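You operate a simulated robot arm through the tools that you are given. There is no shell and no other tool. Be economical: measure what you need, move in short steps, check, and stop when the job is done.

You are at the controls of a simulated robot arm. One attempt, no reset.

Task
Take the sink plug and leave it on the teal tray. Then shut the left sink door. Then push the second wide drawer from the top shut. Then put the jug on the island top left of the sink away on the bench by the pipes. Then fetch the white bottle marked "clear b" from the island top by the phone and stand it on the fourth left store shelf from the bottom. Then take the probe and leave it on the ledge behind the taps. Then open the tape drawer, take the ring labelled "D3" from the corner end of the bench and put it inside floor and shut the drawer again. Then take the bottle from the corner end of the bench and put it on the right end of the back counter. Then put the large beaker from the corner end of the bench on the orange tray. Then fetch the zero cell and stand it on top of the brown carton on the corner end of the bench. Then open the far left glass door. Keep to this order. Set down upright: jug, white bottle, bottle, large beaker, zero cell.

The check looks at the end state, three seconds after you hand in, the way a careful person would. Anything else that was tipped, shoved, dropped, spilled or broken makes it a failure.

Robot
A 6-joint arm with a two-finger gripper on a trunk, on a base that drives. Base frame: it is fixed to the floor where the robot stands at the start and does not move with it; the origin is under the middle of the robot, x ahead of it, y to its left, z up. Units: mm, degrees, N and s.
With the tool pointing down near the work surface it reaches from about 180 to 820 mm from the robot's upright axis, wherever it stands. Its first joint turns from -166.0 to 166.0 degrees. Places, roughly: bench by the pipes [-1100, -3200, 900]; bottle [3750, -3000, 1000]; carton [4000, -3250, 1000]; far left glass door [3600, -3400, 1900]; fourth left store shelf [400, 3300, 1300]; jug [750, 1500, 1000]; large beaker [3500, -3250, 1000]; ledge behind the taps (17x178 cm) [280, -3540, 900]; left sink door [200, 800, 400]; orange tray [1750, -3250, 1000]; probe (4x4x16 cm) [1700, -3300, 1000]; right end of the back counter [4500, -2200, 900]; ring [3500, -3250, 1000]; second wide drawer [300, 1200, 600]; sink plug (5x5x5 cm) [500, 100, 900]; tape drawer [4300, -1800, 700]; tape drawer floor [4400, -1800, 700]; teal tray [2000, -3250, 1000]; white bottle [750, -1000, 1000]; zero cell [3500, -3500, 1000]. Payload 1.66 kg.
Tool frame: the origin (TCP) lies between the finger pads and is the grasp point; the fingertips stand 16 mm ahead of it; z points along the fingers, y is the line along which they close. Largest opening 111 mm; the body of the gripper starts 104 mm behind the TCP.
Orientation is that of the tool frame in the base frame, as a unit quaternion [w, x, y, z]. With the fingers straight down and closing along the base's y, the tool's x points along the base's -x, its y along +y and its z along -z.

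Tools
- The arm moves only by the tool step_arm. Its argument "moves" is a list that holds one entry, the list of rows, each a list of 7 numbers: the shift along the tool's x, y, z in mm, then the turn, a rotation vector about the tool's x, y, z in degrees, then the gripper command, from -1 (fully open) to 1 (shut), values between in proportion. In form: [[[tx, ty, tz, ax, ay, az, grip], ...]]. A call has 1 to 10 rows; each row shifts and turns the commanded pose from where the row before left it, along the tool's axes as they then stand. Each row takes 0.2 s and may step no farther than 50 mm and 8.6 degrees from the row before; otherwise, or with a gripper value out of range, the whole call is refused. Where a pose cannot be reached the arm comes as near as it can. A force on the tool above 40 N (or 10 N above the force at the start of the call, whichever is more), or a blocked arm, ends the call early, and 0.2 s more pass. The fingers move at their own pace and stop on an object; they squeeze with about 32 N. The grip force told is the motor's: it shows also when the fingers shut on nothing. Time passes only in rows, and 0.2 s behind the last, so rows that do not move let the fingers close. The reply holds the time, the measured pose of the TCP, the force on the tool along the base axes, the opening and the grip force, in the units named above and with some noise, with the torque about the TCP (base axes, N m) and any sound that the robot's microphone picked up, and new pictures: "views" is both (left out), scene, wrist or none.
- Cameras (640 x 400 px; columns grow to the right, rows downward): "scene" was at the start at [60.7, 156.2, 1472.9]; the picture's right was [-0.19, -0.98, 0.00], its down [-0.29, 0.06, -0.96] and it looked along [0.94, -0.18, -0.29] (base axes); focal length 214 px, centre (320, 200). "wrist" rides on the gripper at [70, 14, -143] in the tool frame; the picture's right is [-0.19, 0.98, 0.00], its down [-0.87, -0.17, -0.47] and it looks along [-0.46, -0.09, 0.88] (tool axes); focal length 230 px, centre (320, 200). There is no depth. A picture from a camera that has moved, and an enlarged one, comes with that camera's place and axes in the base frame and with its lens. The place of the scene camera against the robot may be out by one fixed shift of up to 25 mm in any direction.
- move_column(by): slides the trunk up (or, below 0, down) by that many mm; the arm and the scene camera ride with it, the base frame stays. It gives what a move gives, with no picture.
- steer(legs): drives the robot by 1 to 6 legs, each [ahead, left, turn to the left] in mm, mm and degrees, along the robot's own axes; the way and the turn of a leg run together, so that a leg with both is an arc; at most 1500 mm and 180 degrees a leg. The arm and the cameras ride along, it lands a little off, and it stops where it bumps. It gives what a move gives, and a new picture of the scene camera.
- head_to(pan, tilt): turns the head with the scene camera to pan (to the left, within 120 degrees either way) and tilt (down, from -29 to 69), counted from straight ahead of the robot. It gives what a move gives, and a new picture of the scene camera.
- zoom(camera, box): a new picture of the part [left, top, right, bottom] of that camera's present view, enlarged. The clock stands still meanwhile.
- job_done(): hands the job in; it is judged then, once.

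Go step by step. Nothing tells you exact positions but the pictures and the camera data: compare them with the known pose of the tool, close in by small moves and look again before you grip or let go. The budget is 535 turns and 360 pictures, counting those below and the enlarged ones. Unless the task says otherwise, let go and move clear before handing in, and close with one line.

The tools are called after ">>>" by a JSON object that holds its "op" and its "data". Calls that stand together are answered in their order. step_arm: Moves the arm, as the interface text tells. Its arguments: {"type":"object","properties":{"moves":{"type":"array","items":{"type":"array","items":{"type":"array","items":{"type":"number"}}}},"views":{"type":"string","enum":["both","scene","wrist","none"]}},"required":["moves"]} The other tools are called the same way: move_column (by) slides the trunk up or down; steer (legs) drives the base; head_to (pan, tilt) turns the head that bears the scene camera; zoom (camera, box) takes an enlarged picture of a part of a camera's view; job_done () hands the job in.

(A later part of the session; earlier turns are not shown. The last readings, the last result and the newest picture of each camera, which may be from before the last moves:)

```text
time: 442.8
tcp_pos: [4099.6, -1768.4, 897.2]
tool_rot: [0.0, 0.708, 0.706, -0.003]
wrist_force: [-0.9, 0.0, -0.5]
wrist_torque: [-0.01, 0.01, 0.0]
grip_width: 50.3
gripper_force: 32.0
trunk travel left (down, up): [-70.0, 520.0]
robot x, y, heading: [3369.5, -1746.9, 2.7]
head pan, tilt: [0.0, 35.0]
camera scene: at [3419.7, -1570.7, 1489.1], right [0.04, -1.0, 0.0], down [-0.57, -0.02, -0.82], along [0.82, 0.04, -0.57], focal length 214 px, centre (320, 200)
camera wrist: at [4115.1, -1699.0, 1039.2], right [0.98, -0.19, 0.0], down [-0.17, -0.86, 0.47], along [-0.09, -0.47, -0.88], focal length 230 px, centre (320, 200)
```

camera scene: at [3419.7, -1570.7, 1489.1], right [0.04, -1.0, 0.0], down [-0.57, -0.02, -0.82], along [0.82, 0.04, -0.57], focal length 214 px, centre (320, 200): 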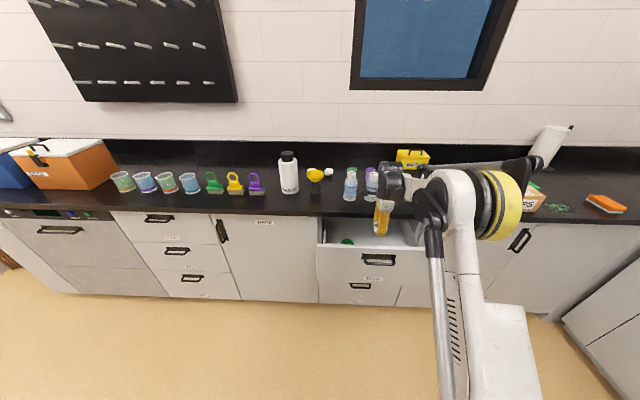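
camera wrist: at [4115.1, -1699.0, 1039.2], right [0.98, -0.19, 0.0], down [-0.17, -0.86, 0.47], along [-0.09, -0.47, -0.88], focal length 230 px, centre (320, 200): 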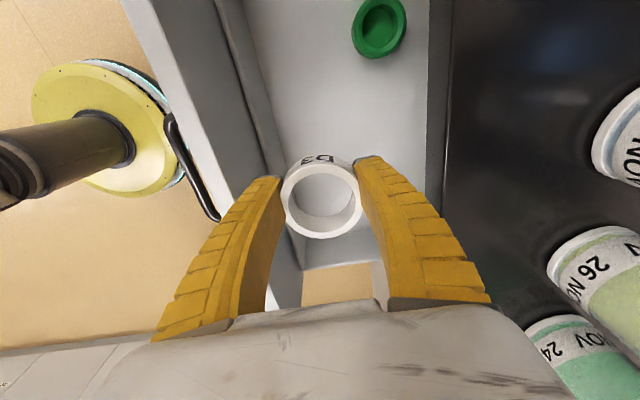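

>>> {"op": "step_arm", "data": {"moves": [[[12, 2, 45, 0, 0, 0, 1], [0, 0, 45, 0, 0, 0, 1], [0, 0, 40, 0, 0, 0, 1]]], "views": "both"}}

```text
time: 443.6
tcp_pos: [4103.7, -1757.4, 765.9]
tool_rot: [0.0, 0.708, 0.706, -0.002]
wrist_force: [-0.3, 0.7, 0.2]
wrist_torque: [0.02, -0.02, -0.01]
grip_width: 50.4
gripper_force: 32.0
trunk travel left (down, up): [-70.0, 520.0]
robot x, y, heading: [3369.9, -1747.6, 2.4]
head pan, tilt: [0.0, 35.0]
camera scene: at [3419.6, -1570.8, 1489.1], right [0.04, -1.0, 0.0], down [-0.57, -0.02, -0.82], along [0.82, 0.04, -0.57], focal length 214 px, centre (320, 200)
camera wrist: at [4117.2, -1686.7, 909.1], right [0.98, -0.19, 0.0], down [-0.17, -0.86, 0.47], along [-0.09, -0.47, -0.88], focal length 230 px, centre (320, 200)
```

scene: 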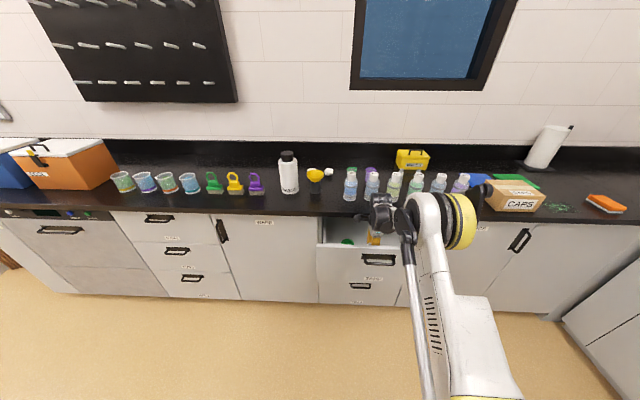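
wrist: 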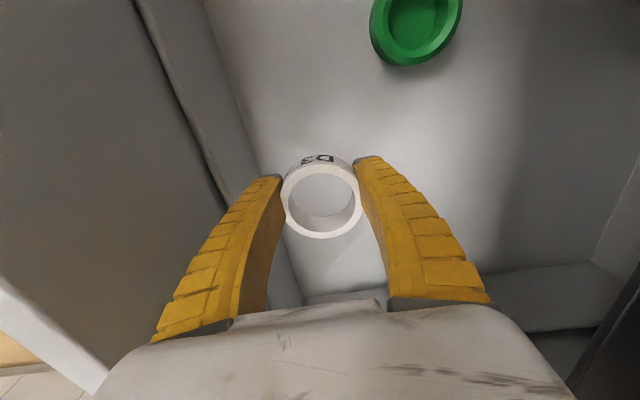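

>>> {"op": "step_arm", "data": {"moves": [[[0, 0, 12, 0, 0, 0, 1], [0, 0, 10, 0, 0, 0, 1], [0, 0, 8, 0, 0, 0, 1], [0, 0, 5, 0, 0, 0, 1], [0, 0, 4, 0, 0, 0, 1], [0, 0, 4, 0, 0, 0, 1], [0, 0, 4, 0, 0, 0, 1], [0, 0, 4, 0, 0, 0, 1]]], "views": "wrist"}}

```text
time: 445.4
tcp_pos: [4101.0, -1756.8, 717.6]
tool_rot: [0.0, 0.708, 0.706, -0.003]
wrist_force: [-0.1, 0.0, -0.6]
wrist_torque: [-0.01, 0.01, -0.01]
grip_width: 50.4
gripper_force: 32.2
trunk travel left (down, up): [-70.0, 520.0]
robot x, y, heading: [3369.5, -1749.9, 2.5]
head pan, tilt: [0.0, 35.0]
camera wrist: at [4115.1, -1686.9, 859.7], right [0.98, -0.19, 0.0], down [-0.17, -0.86, 0.47], along [-0.09, -0.47, -0.88], focal length 230 px, centre (320, 200)
```

wrist: 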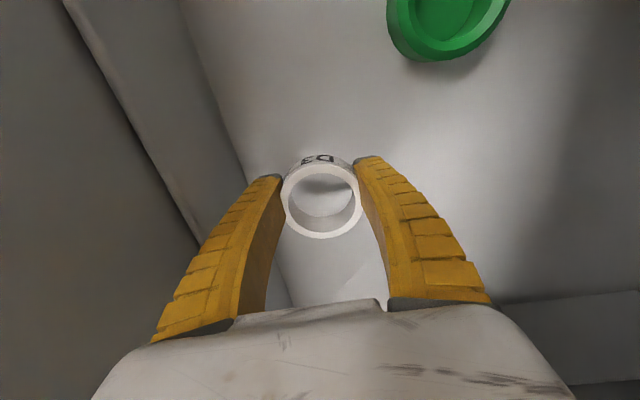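

>>> {"op": "step_arm", "data": {"moves": [[[0, 0, 4, 0, 0, 0, 1], [0, 0, 4, 0, 0, 0, 1], [0, 0, 3, 0, 0, 0, 1], [0, 0, 3, 0, 0, 0, 1], [0, 0, 3, 0, 0, 0, 1]]], "views": "wrist"}}

```text
time: 446.6
tcp_pos: [4100.1, -1756.2, 700.1]
tool_rot: [0.0, 0.708, 0.707, -0.002]
wrist_force: [-0.8, 0.5, 0.4]
wrist_torque: [-0.02, 0.0, -0.04]
grip_width: 50.4
gripper_force: 32.2
trunk travel left (down, up): [-70.0, 520.0]
robot x, y, heading: [3369.1, -1746.3, 2.5]
head pan, tilt: [0.0, 35.0]
camera wrist: at [4115.0, -1686.9, 842.9], right [0.98, -0.19, 0.0], down [-0.17, -0.86, 0.47], along [-0.09, -0.47, -0.88], focal length 230 px, centre (320, 200)
```

wrist: 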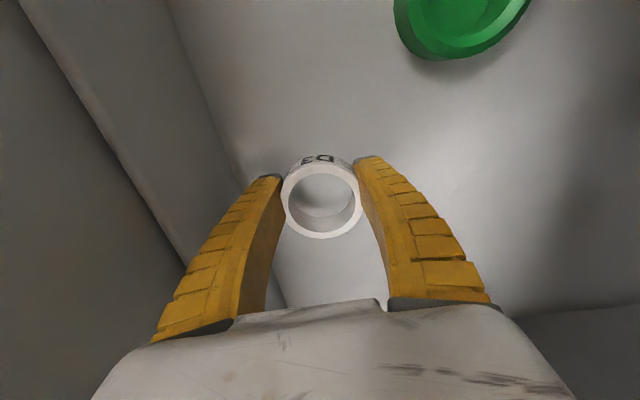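

>>> {"op": "step_arm", "data": {"moves": [[[0, 0, 3, 0, 0, 0, 1], [0, 0, 3, 0, 0, 0, 1], [0, 0, 3, 0, 0, 0, 1], [0, 0, 3, 0, 0, 0, 1]]], "views": "scene"}}

```text
time: 447.6
tcp_pos: [4101.0, -1756.5, 688.5]
tool_rot: [-0.001, 0.707, 0.707, -0.002]
wrist_force: [0.8, -1.1, -0.5]
wrist_torque: [0.0, -0.02, -0.02]
grip_width: 50.6
gripper_force: 31.9
trunk travel left (down, up): [-70.0, 520.0]
robot x, y, heading: [3375.7, -1750.1, 2.3]
head pan, tilt: [0.0, 35.0]
camera scene: at [3419.5, -1570.7, 1489.2], right [0.04, -1.0, 0.0], down [-0.57, -0.02, -0.82], along [0.82, 0.04, -0.57], focal length 214 px, centre (320, 200)
```

scene: 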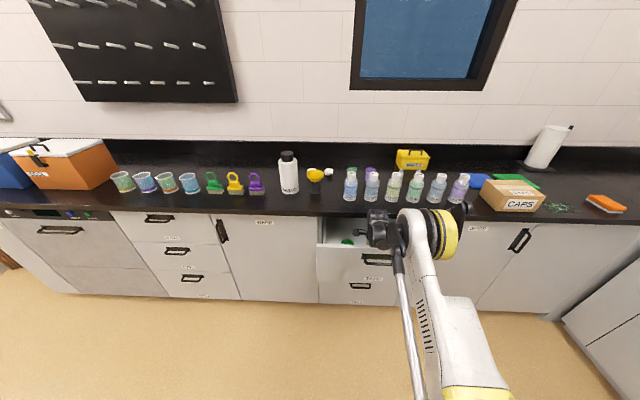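

>>> {"op": "step_arm", "data": {"moves": [[[0, 0, 3, 0, 0, 0, 1], [0, 0, 3, 0, 0, 0, 1], [0, 0, 3, 0, 0, 0, 1], [0, 0, 3, 0, 0, 0, 1], [0, 0, 3, 0, 0, 0, 1]]], "views": "wrist"}}

```text
time: 448.3
tcp_pos: [4099.4, -1757.5, 684.5]
tool_rot: [0.002, 0.707, 0.707, -0.001]
wrist_force: [1.1, -0.3, 32.4]
wrist_torque: [-0.04, 0.06, -0.02]
grip_width: 52.3
gripper_force: 32.0
trunk travel left (down, up): [-70.0, 520.0]
robot x, y, heading: [3373.8, -1746.7, 2.5]
head pan, tilt: [0.0, 35.0]
stopped in row 3: the force on the tool passed its limit at 43 N (the readings are from after the stop); the commanded pose is now the measured one
camera wrist: at [4113.8, -1686.9, 827.9], right [0.98, -0.19, 0.0], down [-0.17, -0.86, 0.48], along [-0.09, -0.47, -0.88], focal length 230 px, centre (320, 200)
```

wrist: 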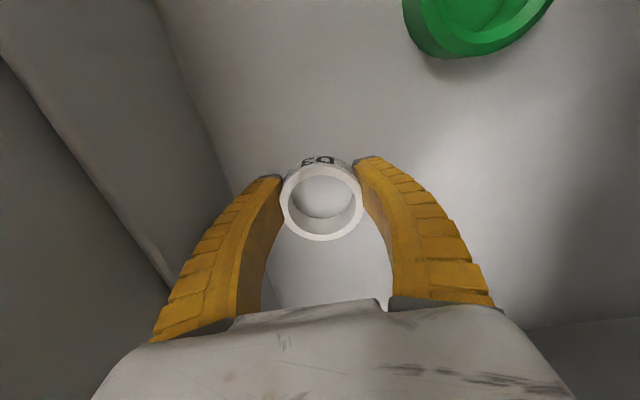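

Ring touches the drawer floor. Release modestly and rise straight out.

>>> {"op": "step_arm", "data": {"moves": [[[0, 0, -1, 0, 0, 0, 0], [0, 0, 0, 0, 0, 0, -0.2], [0, 0, 0, 0, 0, 0, -0.2], [0, 0, -30, 0, 0, 0, -0.2], [0, 0, -45, 0, 0, 0, -0.2], [0, 0, -45, 0, 0, 0, -0.2], [0, 0, -45, 0, 0, 0, -0.2], [0, 0, -45, 0, 0, 0, -0.2], [0, 0, -45, 0, 0, 0, -0.2], [0, 0, -45, 0, 0, 0, -0.2]]], "views": "both"}}

```text
time: 450.5
tcp_pos: [4102.1, -1757.1, 982.3]
tool_rot: [0.0, 0.708, 0.706, -0.003]
wrist_force: [-0.4, 0.6, 0.2]
wrist_torque: [-0.01, 0.03, -0.01]
grip_width: 68.1
gripper_force: 1.3
trunk travel left (down, up): [-70.0, 520.0]
robot x, y, heading: [3373.0, -1747.7, 2.6]
head pan, tilt: [0.0, 35.0]
camera scene: at [3419.3, -1570.7, 1489.2], right [0.04, -1.0, 0.0], down [-0.57, -0.02, -0.82], along [0.82, 0.04, -0.57], focal length 214 px, centre (320, 200)
camera wrist: at [4115.5, -1686.5, 1125.6], right [0.98, -0.19, 0.0], down [-0.17, -0.86, 0.48], along [-0.09, -0.47, -0.88], focal length 230 px, centre (320, 200)
```

scene: 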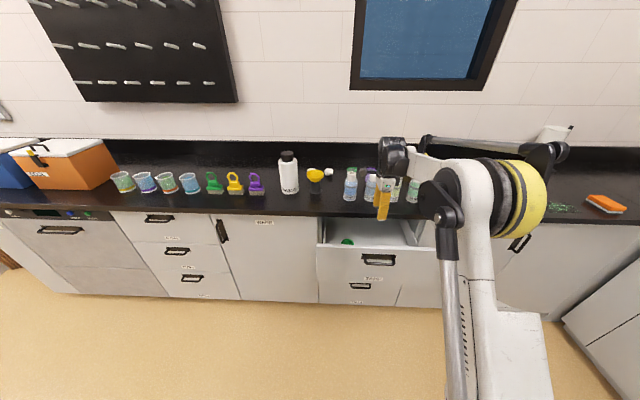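
wrist: 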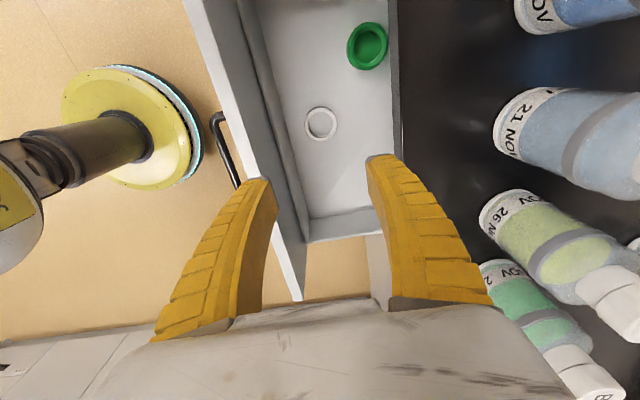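

Ring D3 is in the drawer. Back out, close the fingers, tilt, and push the drawer shut.

>>> {"op": "step_arm", "data": {"moves": [[[0, -45, -10, 0, 0, 0, 1], [0, -45, -10, 0, 0, 0, 1], [0, -45, 0, -8.5, 0, 0, 1], [0, -45, 0, -8.5, 0, 0, 1], [0, -30, 0, -8.5, 0, 0, 1], [0, 0, 0, -8.5, 0, 0, 1], [0, 0, 0, -8.5, 0, 0, 1]]], "views": "none"}}

>>> {"op": "steer", "data": {"legs": [[-60, 10, -2.5]]}}

```text
time: 452.1
tcp_pos: [3893.9, -1756.5, 988.3]
tool_rot: [0.257, 0.659, 0.66, 0.254]
wrist_force: [0.4, 0.2, 0.1]
wrist_torque: [-0.03, -0.03, 0.01]
grip_width: 0.0
gripper_force: 28.6
trunk travel left (down, up): [-70.0, 520.0]
robot x, y, heading: [3370.0, -1748.5, 2.5]
head pan, tilt: [0.0, 35.0]
```

```text
time: 453.1
tcp_pos: [3833.5, -1771.5, 988.9]
tool_rot: [0.262, 0.674, 0.645, 0.249]
wrist_force: [-0.4, -0.3, -0.1]
wrist_torque: [-0.02, 0.02, -0.01]
grip_width: 0.1
gripper_force: 28.1
trunk travel left (down, up): [-70.0, 520.0]
robot x, y, heading: [3313.7, -1739.6, 0.1]
head pan, tilt: [0.0, 35.0]
camera scene: at [3367.1, -1564.7, 1489.2], right [0.0, -1.0, 0.0], down [-0.57, 0.0, -0.82], along [0.82, 0.0, -0.57], focal length 214 px, centre (320, 200)
```

scene: 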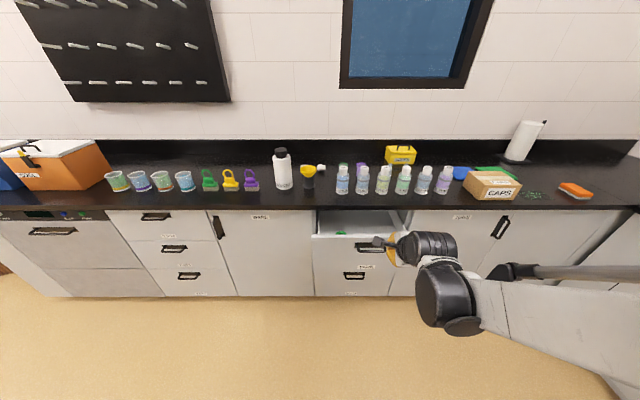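

>>> {"op": "steer", "data": {"legs": [[-60, 0, 0]]}}

>>> {"op": "step_arm", "data": {"moves": [[[2, -5, 42, 0, 0, 0, 1], [2, -5, 42, 0, 0, 0, 1], [2, -5, 42, 0, 0, 0, 1], [2, -5, 42, 0, 0, 0, 1], [2, -5, 42, 0, 0, 0, 1], [2, -5, 42, 0, 0, 0, 1], [2, -6, 40, 0, 0, 0, 1]]], "views": "both"}}

```text
time: 454.0
tcp_pos: [3771.7, -1770.6, 989.2]
tool_rot: [0.263, 0.673, 0.645, 0.248]
wrist_force: [0.0, 0.0, 0.0]
wrist_torque: [0.0, 0.02, -0.01]
grip_width: 0.1
gripper_force: 28.9
trunk travel left (down, up): [-70.0, 520.0]
robot x, y, heading: [3249.2, -1738.1, -0.1]
head pan, tilt: [0.0, 35.0]
camera scene: at [3306.9, -1564.7, 1489.2], right [0.0, -1.0, 0.0], down [-0.57, 0.0, -0.82], along [0.82, 0.0, -0.57], focal length 214 px, centre (320, 200)
```

scene: 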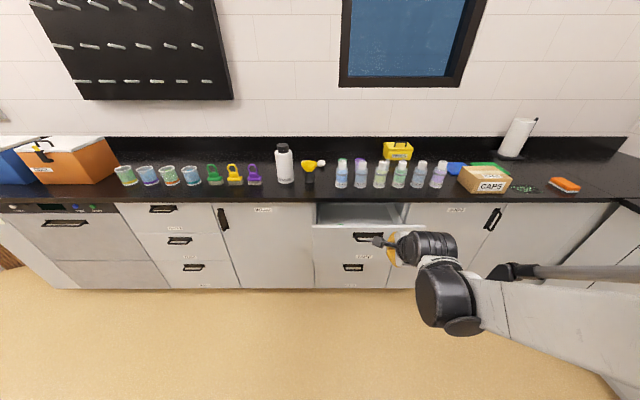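

```text
time: 455.6
tcp_pos: [3945.7, -1764.5, 748.7]
tool_rot: [0.262, 0.674, 0.645, 0.248]
wrist_force: [0.0, 0.2, 0.4]
wrist_torque: [-0.01, -0.01, -0.01]
grip_width: 0.0
gripper_force: 28.0
trunk travel left (down, up): [-70.0, 520.0]
robot x, y, heading: [3248.3, -1734.1, 0.1]
head pan, tilt: [0.0, 35.0]
camera scene: at [3307.7, -1564.7, 1489.1], right [0.0, -1.0, 0.0], down [-0.57, 0.0, -0.82], along [0.82, 0.0, -0.57], focal length 214 px, centre (320, 200)
camera wrist: at [3863.0, -1690.1, 862.7], right [0.72, -0.22, 0.66], down [-0.48, -0.84, 0.24], along [0.51, -0.49, -0.71], focal length 230 px, centre (320, 200)
```

scene: 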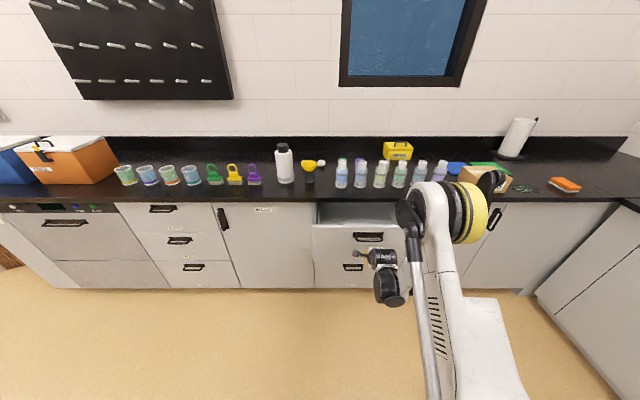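
wrist: 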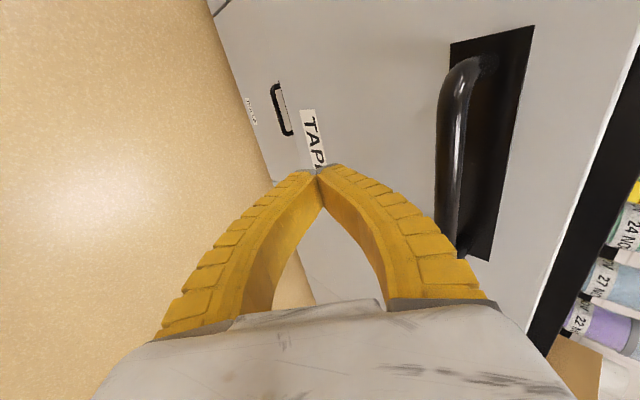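

Shift sideways past the handle (y≈-1832), then drive forward to push.

>>> {"op": "step_arm", "data": {"moves": [[[-35, 0, 0, 0, 0, 0, 1], [-35, 0, 0, 0, 0, 0, 1]]], "views": "none"}}

>>> {"op": "steer", "data": {"legs": [[190, 0, 0]]}}

>>> {"op": "step_arm", "data": {"moves": [[[0, 0, 0, 0, 0, 0, 1]]], "views": "wrist"}}

```text
time: 456.2
tcp_pos: [3939.5, -1834.2, 750.2]
tool_rot: [0.262, 0.672, 0.646, 0.25]
wrist_force: [-0.7, 0.4, -0.2]
wrist_torque: [0.01, 0.04, 0.01]
grip_width: 0.0
gripper_force: 28.8
trunk travel left (down, up): [-70.0, 520.0]
robot x, y, heading: [3248.6, -1739.1, 0.0]
head pan, tilt: [0.0, 35.0]
```

```text
time: 457.8
tcp_pos: [4133.3, -1831.0, 748.8]
tool_rot: [0.261, 0.672, 0.646, 0.249]
wrist_force: [-0.4, 0.0, 1.1]
wrist_torque: [-0.03, -0.01, -0.04]
grip_width: 0.0
gripper_force: 28.4
trunk travel left (down, up): [-70.0, 520.0]
robot x, y, heading: [3442.5, -1741.9, 0.0]
head pan, tilt: [0.0, 35.0]
camera scene: at [3499.8, -1564.3, 1489.1], right [0.0, -1.0, 0.0], down [-0.57, 0.0, -0.82], along [0.82, 0.0, -0.57], focal length 214 px, centre (320, 200)
```

scene: 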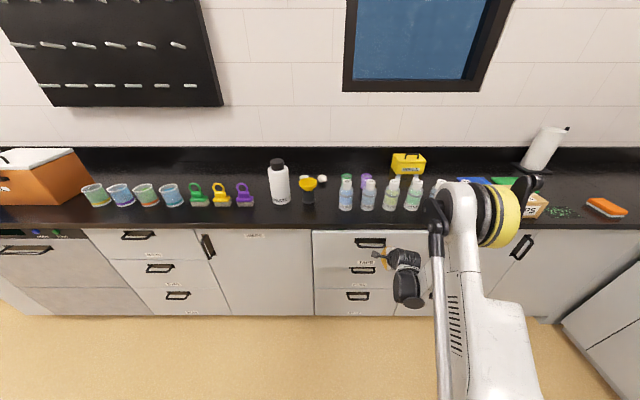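

```text
time: 458.2
tcp_pos: [4133.3, -1831.7, 747.6]
tool_rot: [0.261, 0.672, 0.646, 0.249]
wrist_force: [0.2, 0.6, 0.6]
wrist_torque: [0.01, 0.03, -0.01]
grip_width: 0.0
gripper_force: 28.3
trunk travel left (down, up): [-70.0, 520.0]
robot x, y, heading: [3443.0, -1741.1, 0.1]
head pan, tilt: [0.0, 35.0]
camera wrist: at [4049.7, -1757.5, 863.6], right [0.72, -0.22, 0.66], down [-0.48, -0.85, 0.24], along [0.51, -0.49, -0.71], focal length 230 px, centre (320, 200)
```

wrist: 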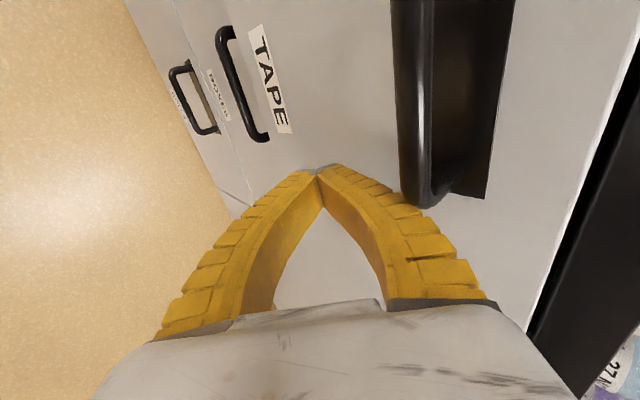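

Keep pushing with the arm until it stops.

>>> {"op": "step_arm", "data": {"moves": [[[0, 11, 10, 0, 0, 0, 1], [0, 11, 10, 0, 0, 0, 1], [0, 7, 7, 0, 0, 0, 1], [0, 6, 5, 0, 0, 0, 1], [0, 6, 5, 0, 0, 0, 1], [0, 6, 5, 0, 0, 0, 1], [0, 4, 4, 0, 0, 0, 1]]], "views": "wrist"}}

```text
time: 459.6
tcp_pos: [4186.7, -1836.1, 749.4]
tool_rot: [0.26, 0.674, 0.646, 0.246]
wrist_force: [-17.7, -2.9, 0.7]
wrist_torque: [0.38, -0.77, 0.33]
grip_width: 0.0
gripper_force: 28.0
trunk travel left (down, up): [-70.0, 520.0]
robot x, y, heading: [3443.0, -1740.2, -0.0]
head pan, tilt: [0.0, 35.0]
stopped in row 6: the force on the tool passed its limit at 48 N (the readings are from after the stop); the commanded pose is now the measured one
camera wrist: at [4105.2, -1762.2, 864.1], right [0.72, -0.22, 0.66], down [-0.48, -0.84, 0.24], along [0.5, -0.49, -0.71], focal length 230 px, centre (320, 200)
```

wrist: 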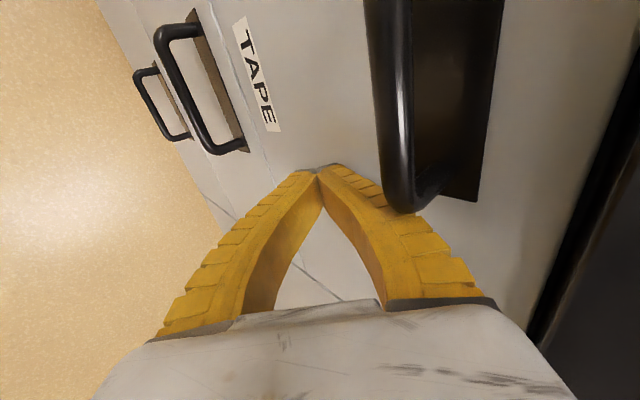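

>>> {"op": "step_arm", "data": {"moves": [[[0, -30, -30, 0, 0, 0, 1], [0, -20, -30, 0, 0, 0, 1], [-20, -20, -30, 0, 0, 0, 1]]], "views": "both"}}

>>> {"op": "zoom", "data": {"camera": "scene", "box": [290, 200, 450, 320]}}

```text
time: 460.4
tcp_pos: [4097.2, -1855.9, 783.9]
tool_rot: [0.259, 0.673, 0.647, 0.246]
wrist_force: [-0.5, 0.5, -0.4]
wrist_torque: [-0.02, 0.03, 0.0]
grip_width: 0.0
gripper_force: 28.3
out of reach, approached as far as the arm can: row 2, 3
trunk travel left (down, up): [-70.0, 520.0]
robot x, y, heading: [3442.2, -1736.8, 0.1]
head pan, tilt: [0.0, 35.0]
camera scene: at [3499.0, -1564.2, 1489.2], right [0.0, -1.0, 0.0], down [-0.57, 0.0, -0.82], along [0.82, 0.0, -0.57], focal length 214 px, centre (320, 200)
camera wrist: at [4015.5, -1782.1, 899.0], right [0.72, -0.22, 0.66], down [-0.48, -0.85, 0.24], along [0.5, -0.49, -0.71], focal length 230 px, centre (320, 200)
```

scene: 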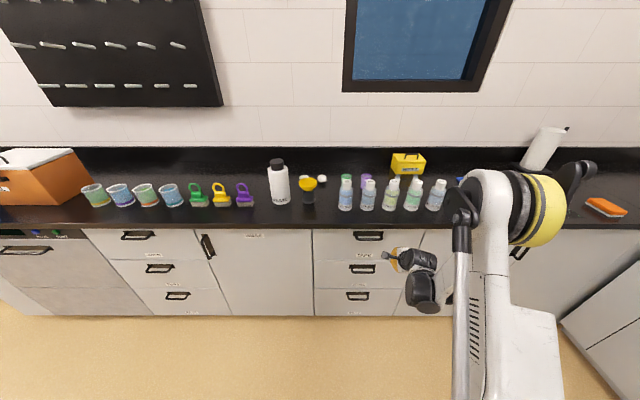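
wrist: 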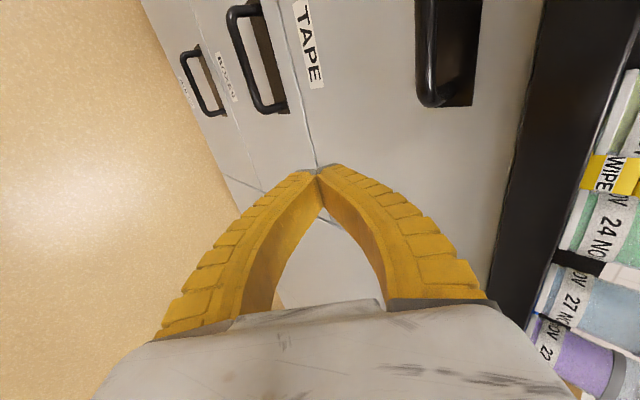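

```text
3.33 times, centred on (370, 260) of scene
camera zoom: at [3499.0, -1564.2, 1489.2], right [0.0, -1.0, 0.0], down [-0.57, 0.0, -0.82], along [0.82, 0.0, -0.57], focal length 715 px, centre (153, 0)
```

zoom: 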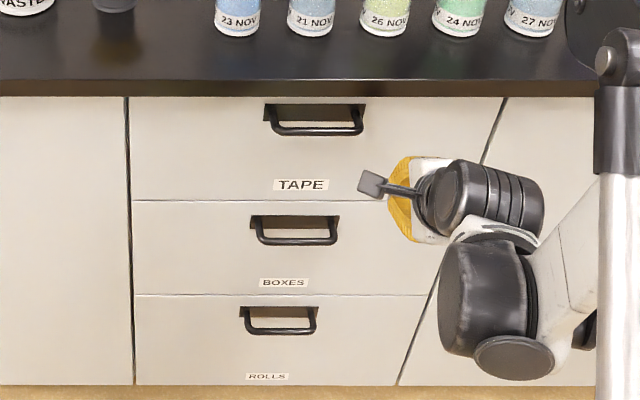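

The TAPE drawer is flush shut. Next the bottle: raise, straighten the tool and drive to the corner bench.

>>> {"op": "step_arm", "data": {"moves": [[[0, 0, -45, 0, 0, 0, 0], [0, 30, -35, 8.5, 0, 0, 0], [0, 30, -35, 8.5, 0, 0, 0], [0, 20, -40, 8.5, 0, 0, 0], [0, 0, -45, 8.5, 0, 0, 0], [0, 0, -45, 8.5, 0, 0, 0], [0, -30, -30, 0, 0, -8.5, 0], [0, -30, -30, 0, 0, -8.5, 0], [0, -40, 0, 0, 0, -8.5, 0], [0, -40, 0, 0, 0, -8.5, 0]]], "views": "none"}}

>>> {"op": "step_arm", "data": {"moves": [[[20, -30, 0, 0, 0, -8.5, 0], [20, -30, 0, 0, 0, -8.5, 0], [20, -30, 0, 0, 0, -8.5, 0], [20, -30, 0, 0, 0, -8.5, 0], [0, 0, 0, 0, 0, -8.5, -1], [0, 0, 0, 0, 0, -8.5, -1], [0, 0, 0, 0, 0, -8.5, -1]]], "views": "none"}}

```text
time: 462.6
tcp_pos: [3919.1, -1879.0, 1104.3]
tool_rot: [-0.003, 0.487, 0.873, -0.003]
wrist_force: [1.7, 0.7, 0.4]
wrist_torque: [0.01, -0.03, 0.0]
grip_width: 57.9
gripper_force: 1.3
trunk travel left (down, up): [-70.0, 520.0]
robot x, y, heading: [3439.3, -1738.7, 0.2]
head pan, tilt: [0.0, 35.0]
```

```text
time: 464.2
tcp_pos: [3779.8, -1904.5, 1106.5]
tool_rot: [-0.006, -0.01, 1.0, -0.002]
wrist_force: [-0.1, 0.1, -0.1]
wrist_torque: [-0.03, -0.04, -0.02]
grip_width: 111.0
gripper_force: 0.1
trunk travel left (down, up): [-70.0, 520.0]
robot x, y, heading: [3440.0, -1737.9, 0.2]
head pan, tilt: [0.0, 35.0]
```

>>> {"op": "steer", "data": {"legs": [[0, -480, 0], [0, 0, -90], [0, 330, 0], [350, 0, 0]]}}

>>> {"op": "step_arm", "data": {"moves": [[[0, 45, -20, 0, 0, 0, -1], [0, 45, -20, 0, 0, 0, -1], [0, 45, 0, 0, 0, 0, -1], [0, 45, 0, 0, 0, 0, -1]]], "views": "both"}}

```text
time: 474.6
tcp_pos: [3595.1, -2920.9, 1105.8]
tool_rot: [-0.005, 0.705, 0.709, 0.002]
wrist_force: [0.1, 0.3, 1.5]
wrist_torque: [0.02, -0.01, -0.04]
grip_width: 110.5
gripper_force: 0.0
trunk travel left (down, up): [-70.0, 520.0]
robot x, y, heading: [3764.6, -2585.0, -90.8]
head pan, tilt: [0.0, 35.0]
camera scene: at [3943.9, -2672.6, 1489.1], right [-1.0, 0.01, 0.0], down [0.01, 0.57, -0.82], along [-0.01, -0.82, -0.57], focal length 214 px, centre (320, 200)
```

scene: 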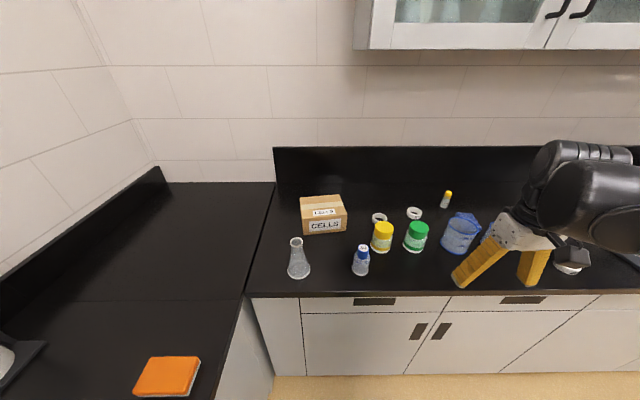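

```text
time: 475.6
tcp_pos: [3775.3, -2921.3, 1144.1]
tool_rot: [-0.003, 0.705, 0.709, 0.002]
wrist_force: [0.0, 0.6, -0.5]
wrist_torque: [-0.02, 0.0, 0.02]
grip_width: 111.3
gripper_force: 0.1
trunk travel left (down, up): [-70.0, 520.0]
robot x, y, heading: [3770.9, -2583.8, -90.7]
head pan, tilt: [0.0, 35.0]
camera scene: at [3944.1, -2672.3, 1489.1], right [-1.0, 0.01, 0.0], down [0.01, 0.57, -0.82], along [-0.01, -0.82, -0.57], focal length 214 px, centre (320, 200)
camera wrist: at [3788.7, -2852.4, 1287.5], right [0.98, -0.19, -0.01], down [-0.16, -0.87, 0.46], along [-0.09, -0.46, -0.89], focal length 230 px, centre (320, 200)
```

scene: 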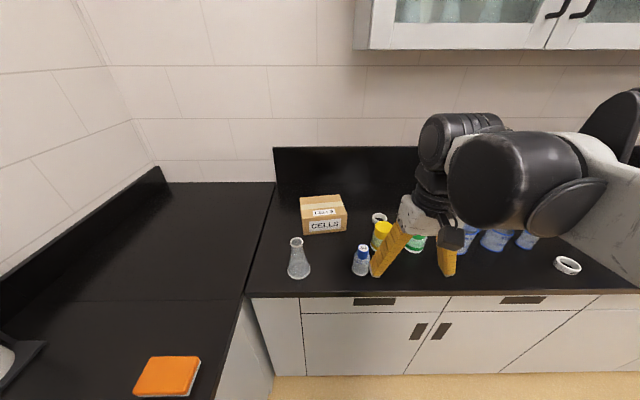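
wrist: 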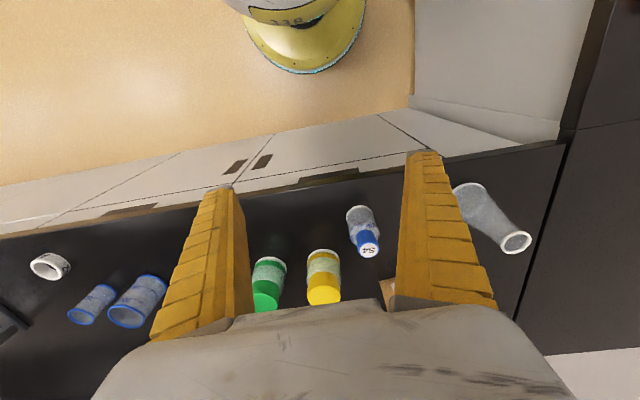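

The blue-capped bottle is at ≈(3821, -3112). Move above it.

>>> {"op": "step_arm", "data": {"moves": [[[-40, 10, 10, 0, -0.4, 0, -0.4], [-40, 10, 20, 0, 0, 0, -0.4], [-40, 10, 20, 0, 0, 0, -0.4], [-40, 10, 20, 0, 0, 0, -0.4], [-31, 6, 20, 0, 0, 0, -0.4]]], "views": "wrist"}}

```text
time: 476.8
tcp_pos: [3823.5, -3111.3, 1053.6]
tool_rot: [-0.002, 0.705, 0.709, -0.001]
wrist_force: [0.1, 0.3, 0.2]
wrist_torque: [0.02, 0.02, -0.02]
grip_width: 78.7
gripper_force: 0.7
trunk travel left (down, up): [-70.0, 520.0]
robot x, y, heading: [3765.1, -2585.5, -90.4]
head pan, tilt: [0.0, 35.0]
camera wrist: at [3836.6, -3041.7, 1196.3], right [0.98, -0.18, 0.0], down [-0.16, -0.87, 0.47], along [-0.09, -0.46, -0.88], focal length 230 px, centre (320, 200)
```

wrist: 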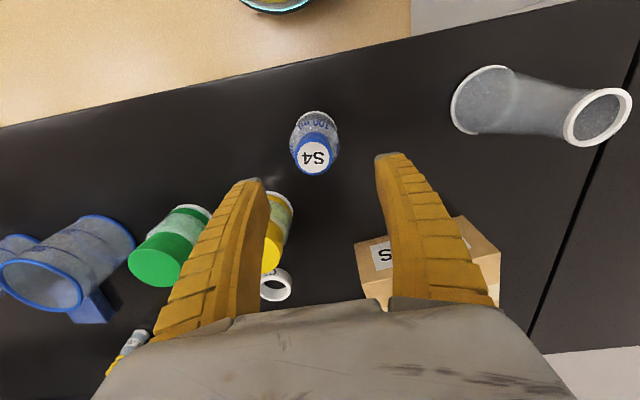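

>>> {"op": "step_arm", "data": {"moves": [[[8, -4, 30, 0, 0, 0, -0.5], [0, 0, 40, 0, 0, 0, -0.5], [0, 0, 20, 0, 0, 0, -0.5]]], "views": "wrist"}}

```text
time: 477.6
tcp_pos: [3819.1, -3102.9, 962.8]
tool_rot: [-0.001, 0.705, 0.709, -0.001]
wrist_force: [0.6, 0.3, 1.4]
wrist_torque: [0.02, 0.0, 0.03]
grip_width: 84.3
gripper_force: 1.0
trunk travel left (down, up): [-70.0, 520.0]
robot x, y, heading: [3766.5, -2584.5, -90.5]
head pan, tilt: [0.0, 35.0]
camera wrist: at [3832.5, -3034.0, 1106.6], right [0.98, -0.18, 0.0], down [-0.16, -0.87, 0.47], along [-0.09, -0.46, -0.88], focal length 230 px, centre (320, 200)
```

wrist: 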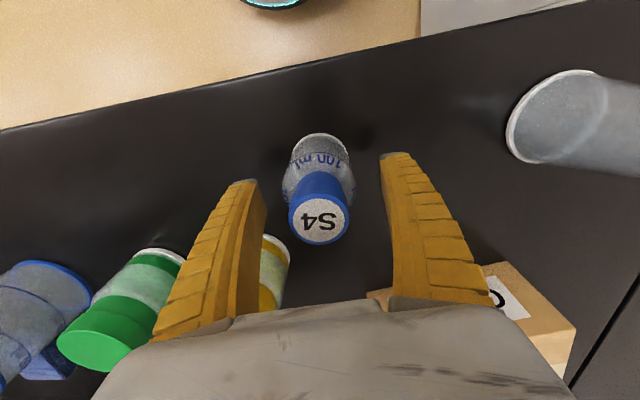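

>>> {"op": "step_arm", "data": {"moves": [[[-3, 0, 20, 0, 0, 0, -0.5], [0, 0, 8, 0, 0, 0, -0.5], [0, 0, 0, 0, 0, 0, 0.3], [0, 0, 0, 0, 0, 0, 1], [0, 0, 0, 0, 0, 0, 1]]], "views": "wrist"}}

```text
time: 478.8
tcp_pos: [3818.1, -3104.9, 935.9]
tool_rot: [-0.001, 0.705, 0.709, 0.0]
wrist_force: [0.2, -1.3, 4.8]
wrist_torque: [0.03, -0.04, -0.02]
grip_width: 46.2
gripper_force: 32.0
trunk travel left (down, up): [-70.0, 520.0]
robot x, y, heading: [3763.9, -2582.1, -90.8]
head pan, tilt: [0.0, 35.0]
camera wrist: at [3831.7, -3036.8, 1079.0], right [0.98, -0.18, 0.0], down [-0.16, -0.87, 0.47], along [-0.09, -0.46, -0.88], focal length 230 px, centre (320, 200)
```

wrist: 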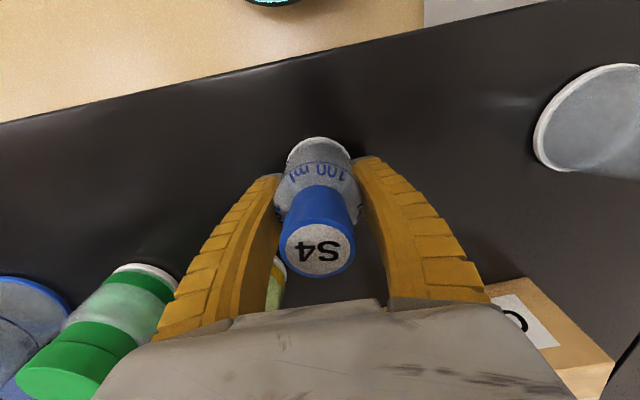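

Gripped. Lift, retract, and carry to the right end of the back counter.

>>> {"op": "step_arm", "data": {"moves": [[[0, 0, -15, 0, 0, 0, 1], [0, 0, -45, 0, 0, 0, 1], [0, 0, -45, 0, 0, 0, 1], [0, 0, -45, 0, 0, 0, 1], [0, 0, -45, 0, 0, 0, 1], [45, 0, 0, 0, 0, 0, 1], [45, 0, 0, 0, 0, 0, 1], [45, -20, 0, 0, 0, 0, 1], [40, -20, 0, 0, 0, 0, 1]]], "views": "wrist"}}

>>> {"op": "steer", "data": {"legs": [[-330, 0, 0], [0, 0, 90]]}}

>>> {"op": "head_to", "data": {"pan": -15, "tilt": 35}}

```text
time: 480.8
tcp_pos: [3779.5, -2931.5, 1132.4]
tool_rot: [-0.001, 0.705, 0.709, 0.0]
wrist_force: [-0.4, -0.1, -1.5]
wrist_torque: [-0.01, 0.0, 0.06]
grip_width: 46.1
gripper_force: 32.0
trunk travel left (down, up): [-70.0, 520.0]
robot x, y, heading: [3765.3, -2587.1, -90.9]
head pan, tilt: [0.0, 35.0]
camera wrist: at [3792.7, -2861.3, 1275.4], right [0.98, -0.19, 0.0], down [-0.16, -0.87, 0.47], along [-0.09, -0.46, -0.88], focal length 230 px, centre (320, 200)
```

wrist: 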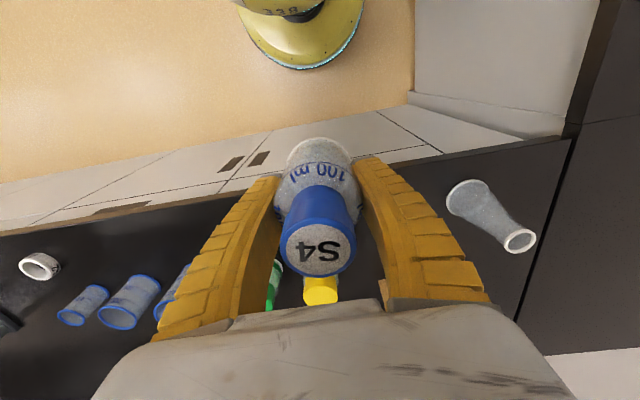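

```text
time: 486.8
tcp_pos: [4115.2, -2247.3, 1131.9]
tool_rot: [0.0, -0.001, 1.0, -0.002]
wrist_force: [0.9, 0.4, -0.6]
wrist_torque: [-0.01, 0.0, 0.02]
grip_width: 46.0
gripper_force: 31.3
trunk travel left (down, up): [-70.0, 520.0]
robot x, y, heading: [3769.5, -2260.4, -0.9]
head pan, tilt: [0.0, 35.0]
camera scene: at [3830.1, -2087.2, 1489.2], right [-0.02, -1.0, 0.0], down [-0.57, 0.01, -0.82], along [0.82, -0.01, -0.57], focal length 214 px, centre (320, 200)
```

scene: 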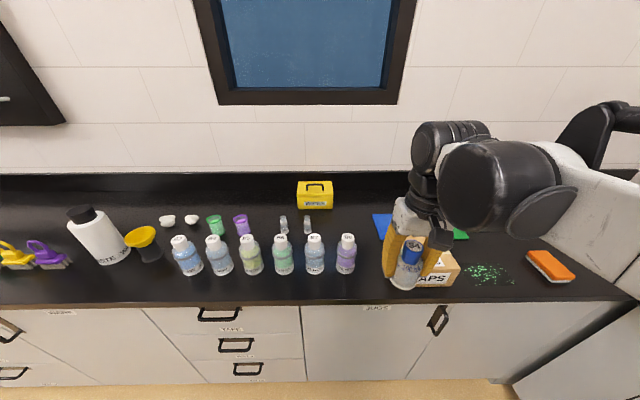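

```text
time: 487.5
tcp_pos: [4115.8, -2247.9, 1132.7]
tool_rot: [-0.001, -0.001, 1.0, -0.002]
wrist_force: [-0.1, 0.3, -0.5]
wrist_torque: [-0.01, 0.02, 0.03]
grip_width: 46.2
gripper_force: 32.0
trunk travel left (down, up): [-70.0, 520.0]
robot x, y, heading: [3771.9, -2259.9, -1.0]
head pan, tilt: [-15.0, 35.0]
camera scene: at [3826.8, -2109.9, 1489.2], right [-0.27, -0.96, 0.0], down [-0.55, 0.16, -0.82], along [0.79, -0.22, -0.57], focal length 214 px, centre (320, 200)
```

scene: 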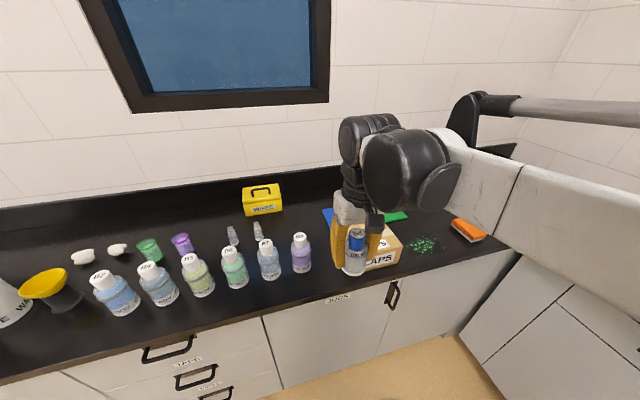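

Place it in the free spot around (4430, -2260). Drive in and extend.

>>> {"op": "steer", "data": {"legs": [[80, 0, 1]]}}

>>> {"op": "step_arm", "data": {"moves": [[[-45, -2, 0, 0, 0, 0, 1], [-45, -2, 0, 0, 0, 0, 1], [-45, -2, 0, 0, 0, 0, 1], [-45, -2, 0, 0, 0, 0, 1], [-45, -2, 0, 0, 0, 0, 1], [-20, 0, 0, 0, 0, 0, 1]]], "views": "both"}}

```text
time: 488.6
tcp_pos: [4196.1, -2242.1, 1132.9]
tool_rot: [-0.002, -0.009, 1.0, -0.002]
wrist_force: [0.2, -0.7, -0.3]
wrist_torque: [-0.01, 0.02, 0.01]
grip_width: 46.0
gripper_force: 32.4
trunk travel left (down, up): [-70.0, 520.0]
robot x, y, heading: [3848.1, -2262.9, 0.2]
head pan, tilt: [-15.0, 35.0]
camera scene: at [3905.0, -2109.5, 1489.1], right [-0.26, -0.97, 0.0], down [-0.55, 0.15, -0.82], along [0.79, -0.21, -0.57], focal length 214 px, centre (320, 200)
```

scene: 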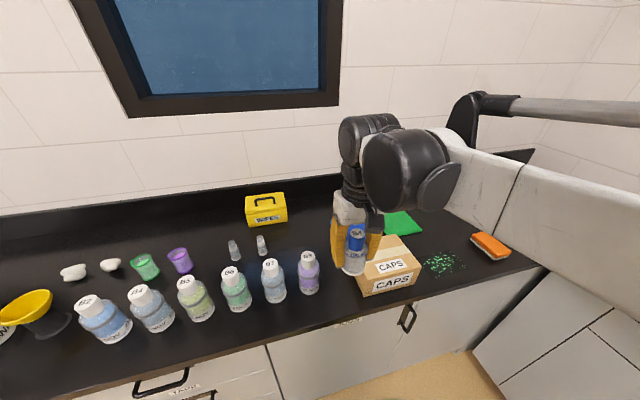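

```text
time: 490.0
tcp_pos: [4442.7, -2249.6, 1132.8]
tool_rot: [-0.001, -0.01, 1.0, -0.001]
wrist_force: [0.1, 0.1, -0.2]
wrist_torque: [0.01, 0.03, 0.01]
grip_width: 46.0
gripper_force: 32.6
trunk travel left (down, up): [-70.0, 520.0]
robot x, y, heading: [3850.4, -2261.9, -0.0]
head pan, tilt: [-15.0, 35.0]
camera scene: at [3904.7, -2109.4, 1489.1], right [-0.26, -0.97, 0.0], down [-0.55, 0.15, -0.82], along [0.79, -0.21, -0.57], focal length 214 px, centre (320, 200)
camera wrist: at [4372.8, -2237.4, 1274.5], right [0.17, 0.98, 0.0], down [0.87, -0.15, 0.47], along [0.46, -0.08, -0.88], focal length 230 px, centre (320, 200)
```

scene: 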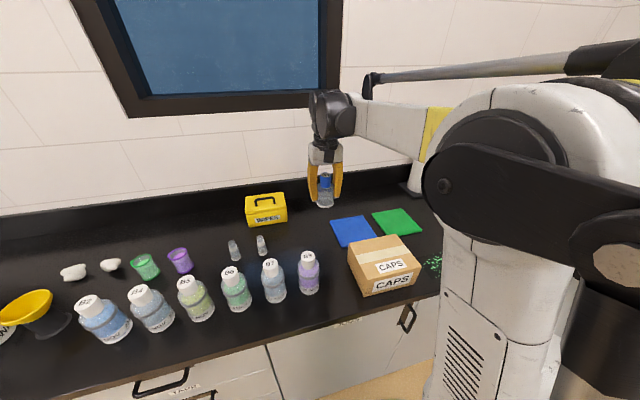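
wrist: 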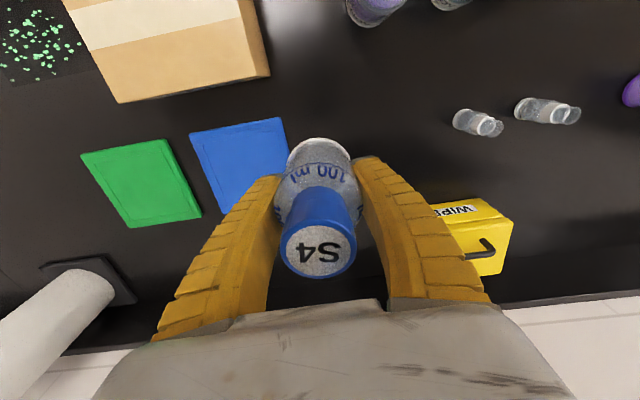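

The landing spot is clear; shift 15 mm from the blue cloth and lower.

>>> {"op": "step_arm", "data": {"moves": [[[0, 15, 30, 0, 0, 0, 1], [0, 0, 45, 0, 0, 0, 1], [0, 0, 45, 0, 0, 0, 1], [0, 0, 45, 0, 0, 0, 1], [0, 0, 22, 0, 0, 0, 1]]], "views": "wrist"}}

>>> {"op": "step_arm", "data": {"moves": [[[0, 0, 3, 0, 0, 0, 1], [0, 0, 2, 0, 0, 0, 1], [0, 0, 2, 0, 0, 0, 1], [0, 0, 2, 0, 0, 0, 1], [0, 0, 2, 0, 0, 0, 1]]], "views": "none"}}

```text
time: 491.2
tcp_pos: [4440.2, -2231.9, 944.7]
tool_rot: [-0.001, -0.008, 1.0, -0.001]
wrist_force: [-0.1, 0.1, -0.3]
wrist_torque: [-0.01, -0.03, 0.0]
grip_width: 45.9
gripper_force: 32.9
trunk travel left (down, up): [-70.0, 520.0]
robot x, y, heading: [3850.0, -2260.2, 0.1]
head pan, tilt: [-15.0, 35.0]
camera wrist: at [4370.3, -2220.2, 1087.7], right [0.17, 0.98, 0.0], down [0.87, -0.15, 0.47], along [0.46, -0.08, -0.88], focal length 230 px, centre (320, 200)
```

wrist: 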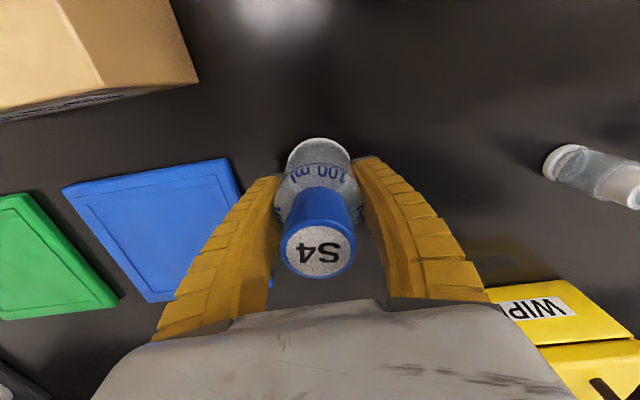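

```text
time: 492.4
tcp_pos: [4441.2, -2232.8, 934.9]
tool_rot: [0.0, -0.008, 1.0, -0.002]
wrist_force: [3.1, 0.2, 14.3]
wrist_torque: [0.08, 0.06, 0.03]
grip_width: 46.5
gripper_force: 31.8
trunk travel left (down, up): [-70.0, 520.0]
robot x, y, heading: [3849.2, -2258.2, 0.1]
head pan, tilt: [-15.0, 35.0]
```

Contact. Release gently and rise.

>>> {"op": "step_arm", "data": {"moves": [[[0, 0, -1, 0, 0, 0, 0.15], [0, 0, 0, 0, 0, 0, -0.35], [0, 0, 0, 0, 0, 0, -0.35], [0, 0, -40, 0, 0, 0, -0.35], [0, 0, -45, 0, 0, 0, -0.35], [0, 0, -45, 0, 0, 0, -0.35], [0, 0, -45, 0, 0, 0, -0.35], [0, 0, -20, 0, 0, 0, -0.35]]], "views": "wrist"}}

```text
time: 494.2
tcp_pos: [4438.8, -2233.9, 1130.5]
tool_rot: [-0.001, -0.008, 1.0, -0.001]
wrist_force: [-0.2, -0.7, 0.0]
wrist_torque: [0.03, 0.0, 0.0]
grip_width: 76.3
gripper_force: 0.5
trunk travel left (down, up): [-70.0, 520.0]
robot x, y, heading: [3851.5, -2260.0, 0.1]
head pan, tilt: [-15.0, 35.0]
camera wrist: at [4369.5, -2222.0, 1274.6], right [0.17, 0.98, 0.0], down [0.87, -0.15, 0.47], along [0.46, -0.08, -0.88], focal length 230 px, centre (320, 200)
```

wrist: 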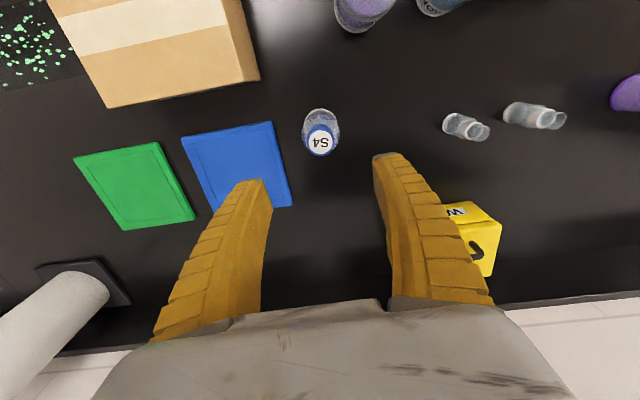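

Bottle stands well. Now the large beaker: retract and drive to it.

>>> {"op": "step_arm", "data": {"moves": [[[45, 0, 0, 0, 0, 0, -1], [45, 0, 0, 0, 0, 0, -1], [45, 0, 0, 0, 0, 0, -1], [45, 0, 0, 0, 0, 0, -1], [45, 0, 0, 0, 0, 0, -1], [30, 0, 0, 0, 0, 0, -1]]], "views": "none"}}

>>> {"op": "steer", "data": {"legs": [[-250, 0, 0], [0, 0, -90], [380, -140, 0]]}}

>>> {"op": "head_to", "data": {"pan": 0, "tilt": 35}}

>>> {"op": "step_arm", "data": {"moves": [[[0, 0, -30, 0, 0, 0, -1]]], "views": "wrist"}}

```text
time: 495.6
tcp_pos: [4184.5, -2239.0, 1131.0]
tool_rot: [-0.002, -0.008, 1.0, -0.001]
wrist_force: [0.0, -0.9, -0.3]
wrist_torque: [0.02, 0.01, 0.0]
grip_width: 110.8
gripper_force: 0.0
trunk travel left (down, up): [-70.0, 520.0]
robot x, y, heading: [3850.3, -2254.7, -0.1]
head pan, tilt: [-15.0, 35.0]
```

```text
time: 503.4
tcp_pos: [3490.0, -2983.2, 1131.2]
tool_rot: [-0.002, 0.698, 0.716, 0.0]
wrist_force: [-0.6, 0.8, -0.2]
wrist_torque: [0.03, 0.01, -0.02]
grip_width: 111.4
gripper_force: 0.1
trunk travel left (down, up): [-70.0, 520.0]
robot x, y, heading: [3467.7, -2643.8, -89.3]
head pan, tilt: [-15.0, 35.0]
camera scene: at [3622.2, -2726.5, 1489.1], right [-0.97, 0.25, 0.0], down [0.14, 0.56, -0.82], along [-0.2, -0.79, -0.57], focal length 214 px, centre (320, 200)
```

scene: 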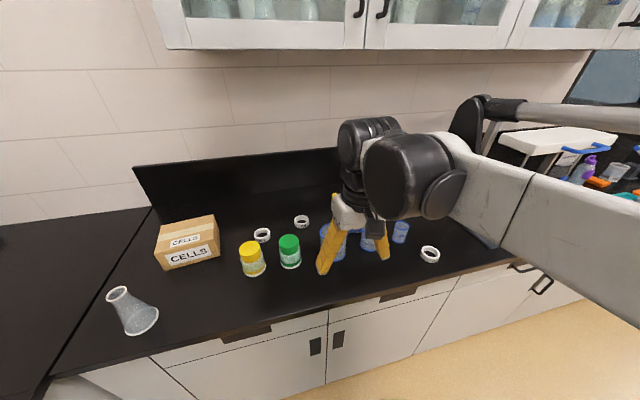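

```text
time: 504.1
tcp_pos: [3489.9, -2981.9, 1130.2]
tool_rot: [-0.002, 0.697, 0.717, -0.001]
wrist_force: [0.6, 0.4, 0.5]
wrist_torque: [-0.03, 0.02, 0.0]
grip_width: 111.0
gripper_force: 0.1
trunk travel left (down, up): [-70.0, 520.0]
robot x, y, heading: [3463.1, -2646.0, -89.6]
head pan, tilt: [0.0, 35.0]
camera scene: at [3645.1, -2729.0, 1489.2], right [-1.0, -0.01, 0.0], down [0.0, 0.57, -0.82], along [0.01, -0.82, -0.57], focal length 214 px, centre (320, 200)
```

scene: 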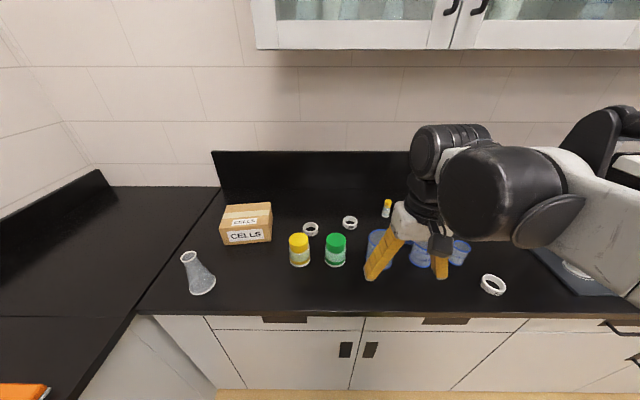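

```text
time: 504.5
tcp_pos: [3489.7, -2982.7, 1160.2]
tool_rot: [-0.002, 0.698, 0.716, 0.0]
wrist_force: [-0.3, 0.1, 0.5]
wrist_torque: [0.02, -0.01, -0.01]
grip_width: 111.0
gripper_force: 0.0
trunk travel left (down, up): [-70.0, 520.0]
robot x, y, heading: [3472.1, -2646.7, -89.8]
head pan, tilt: [0.0, 35.0]
camera wrist: at [3502.7, -2912.1, 1303.5], right [0.99, -0.16, 0.0], down [-0.14, -0.87, 0.47], along [-0.08, -0.46, -0.88], focal length 230 px, centre (320, 200)
```

wrist: 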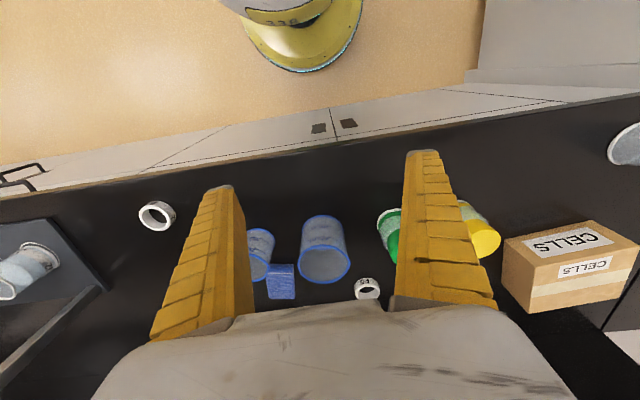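

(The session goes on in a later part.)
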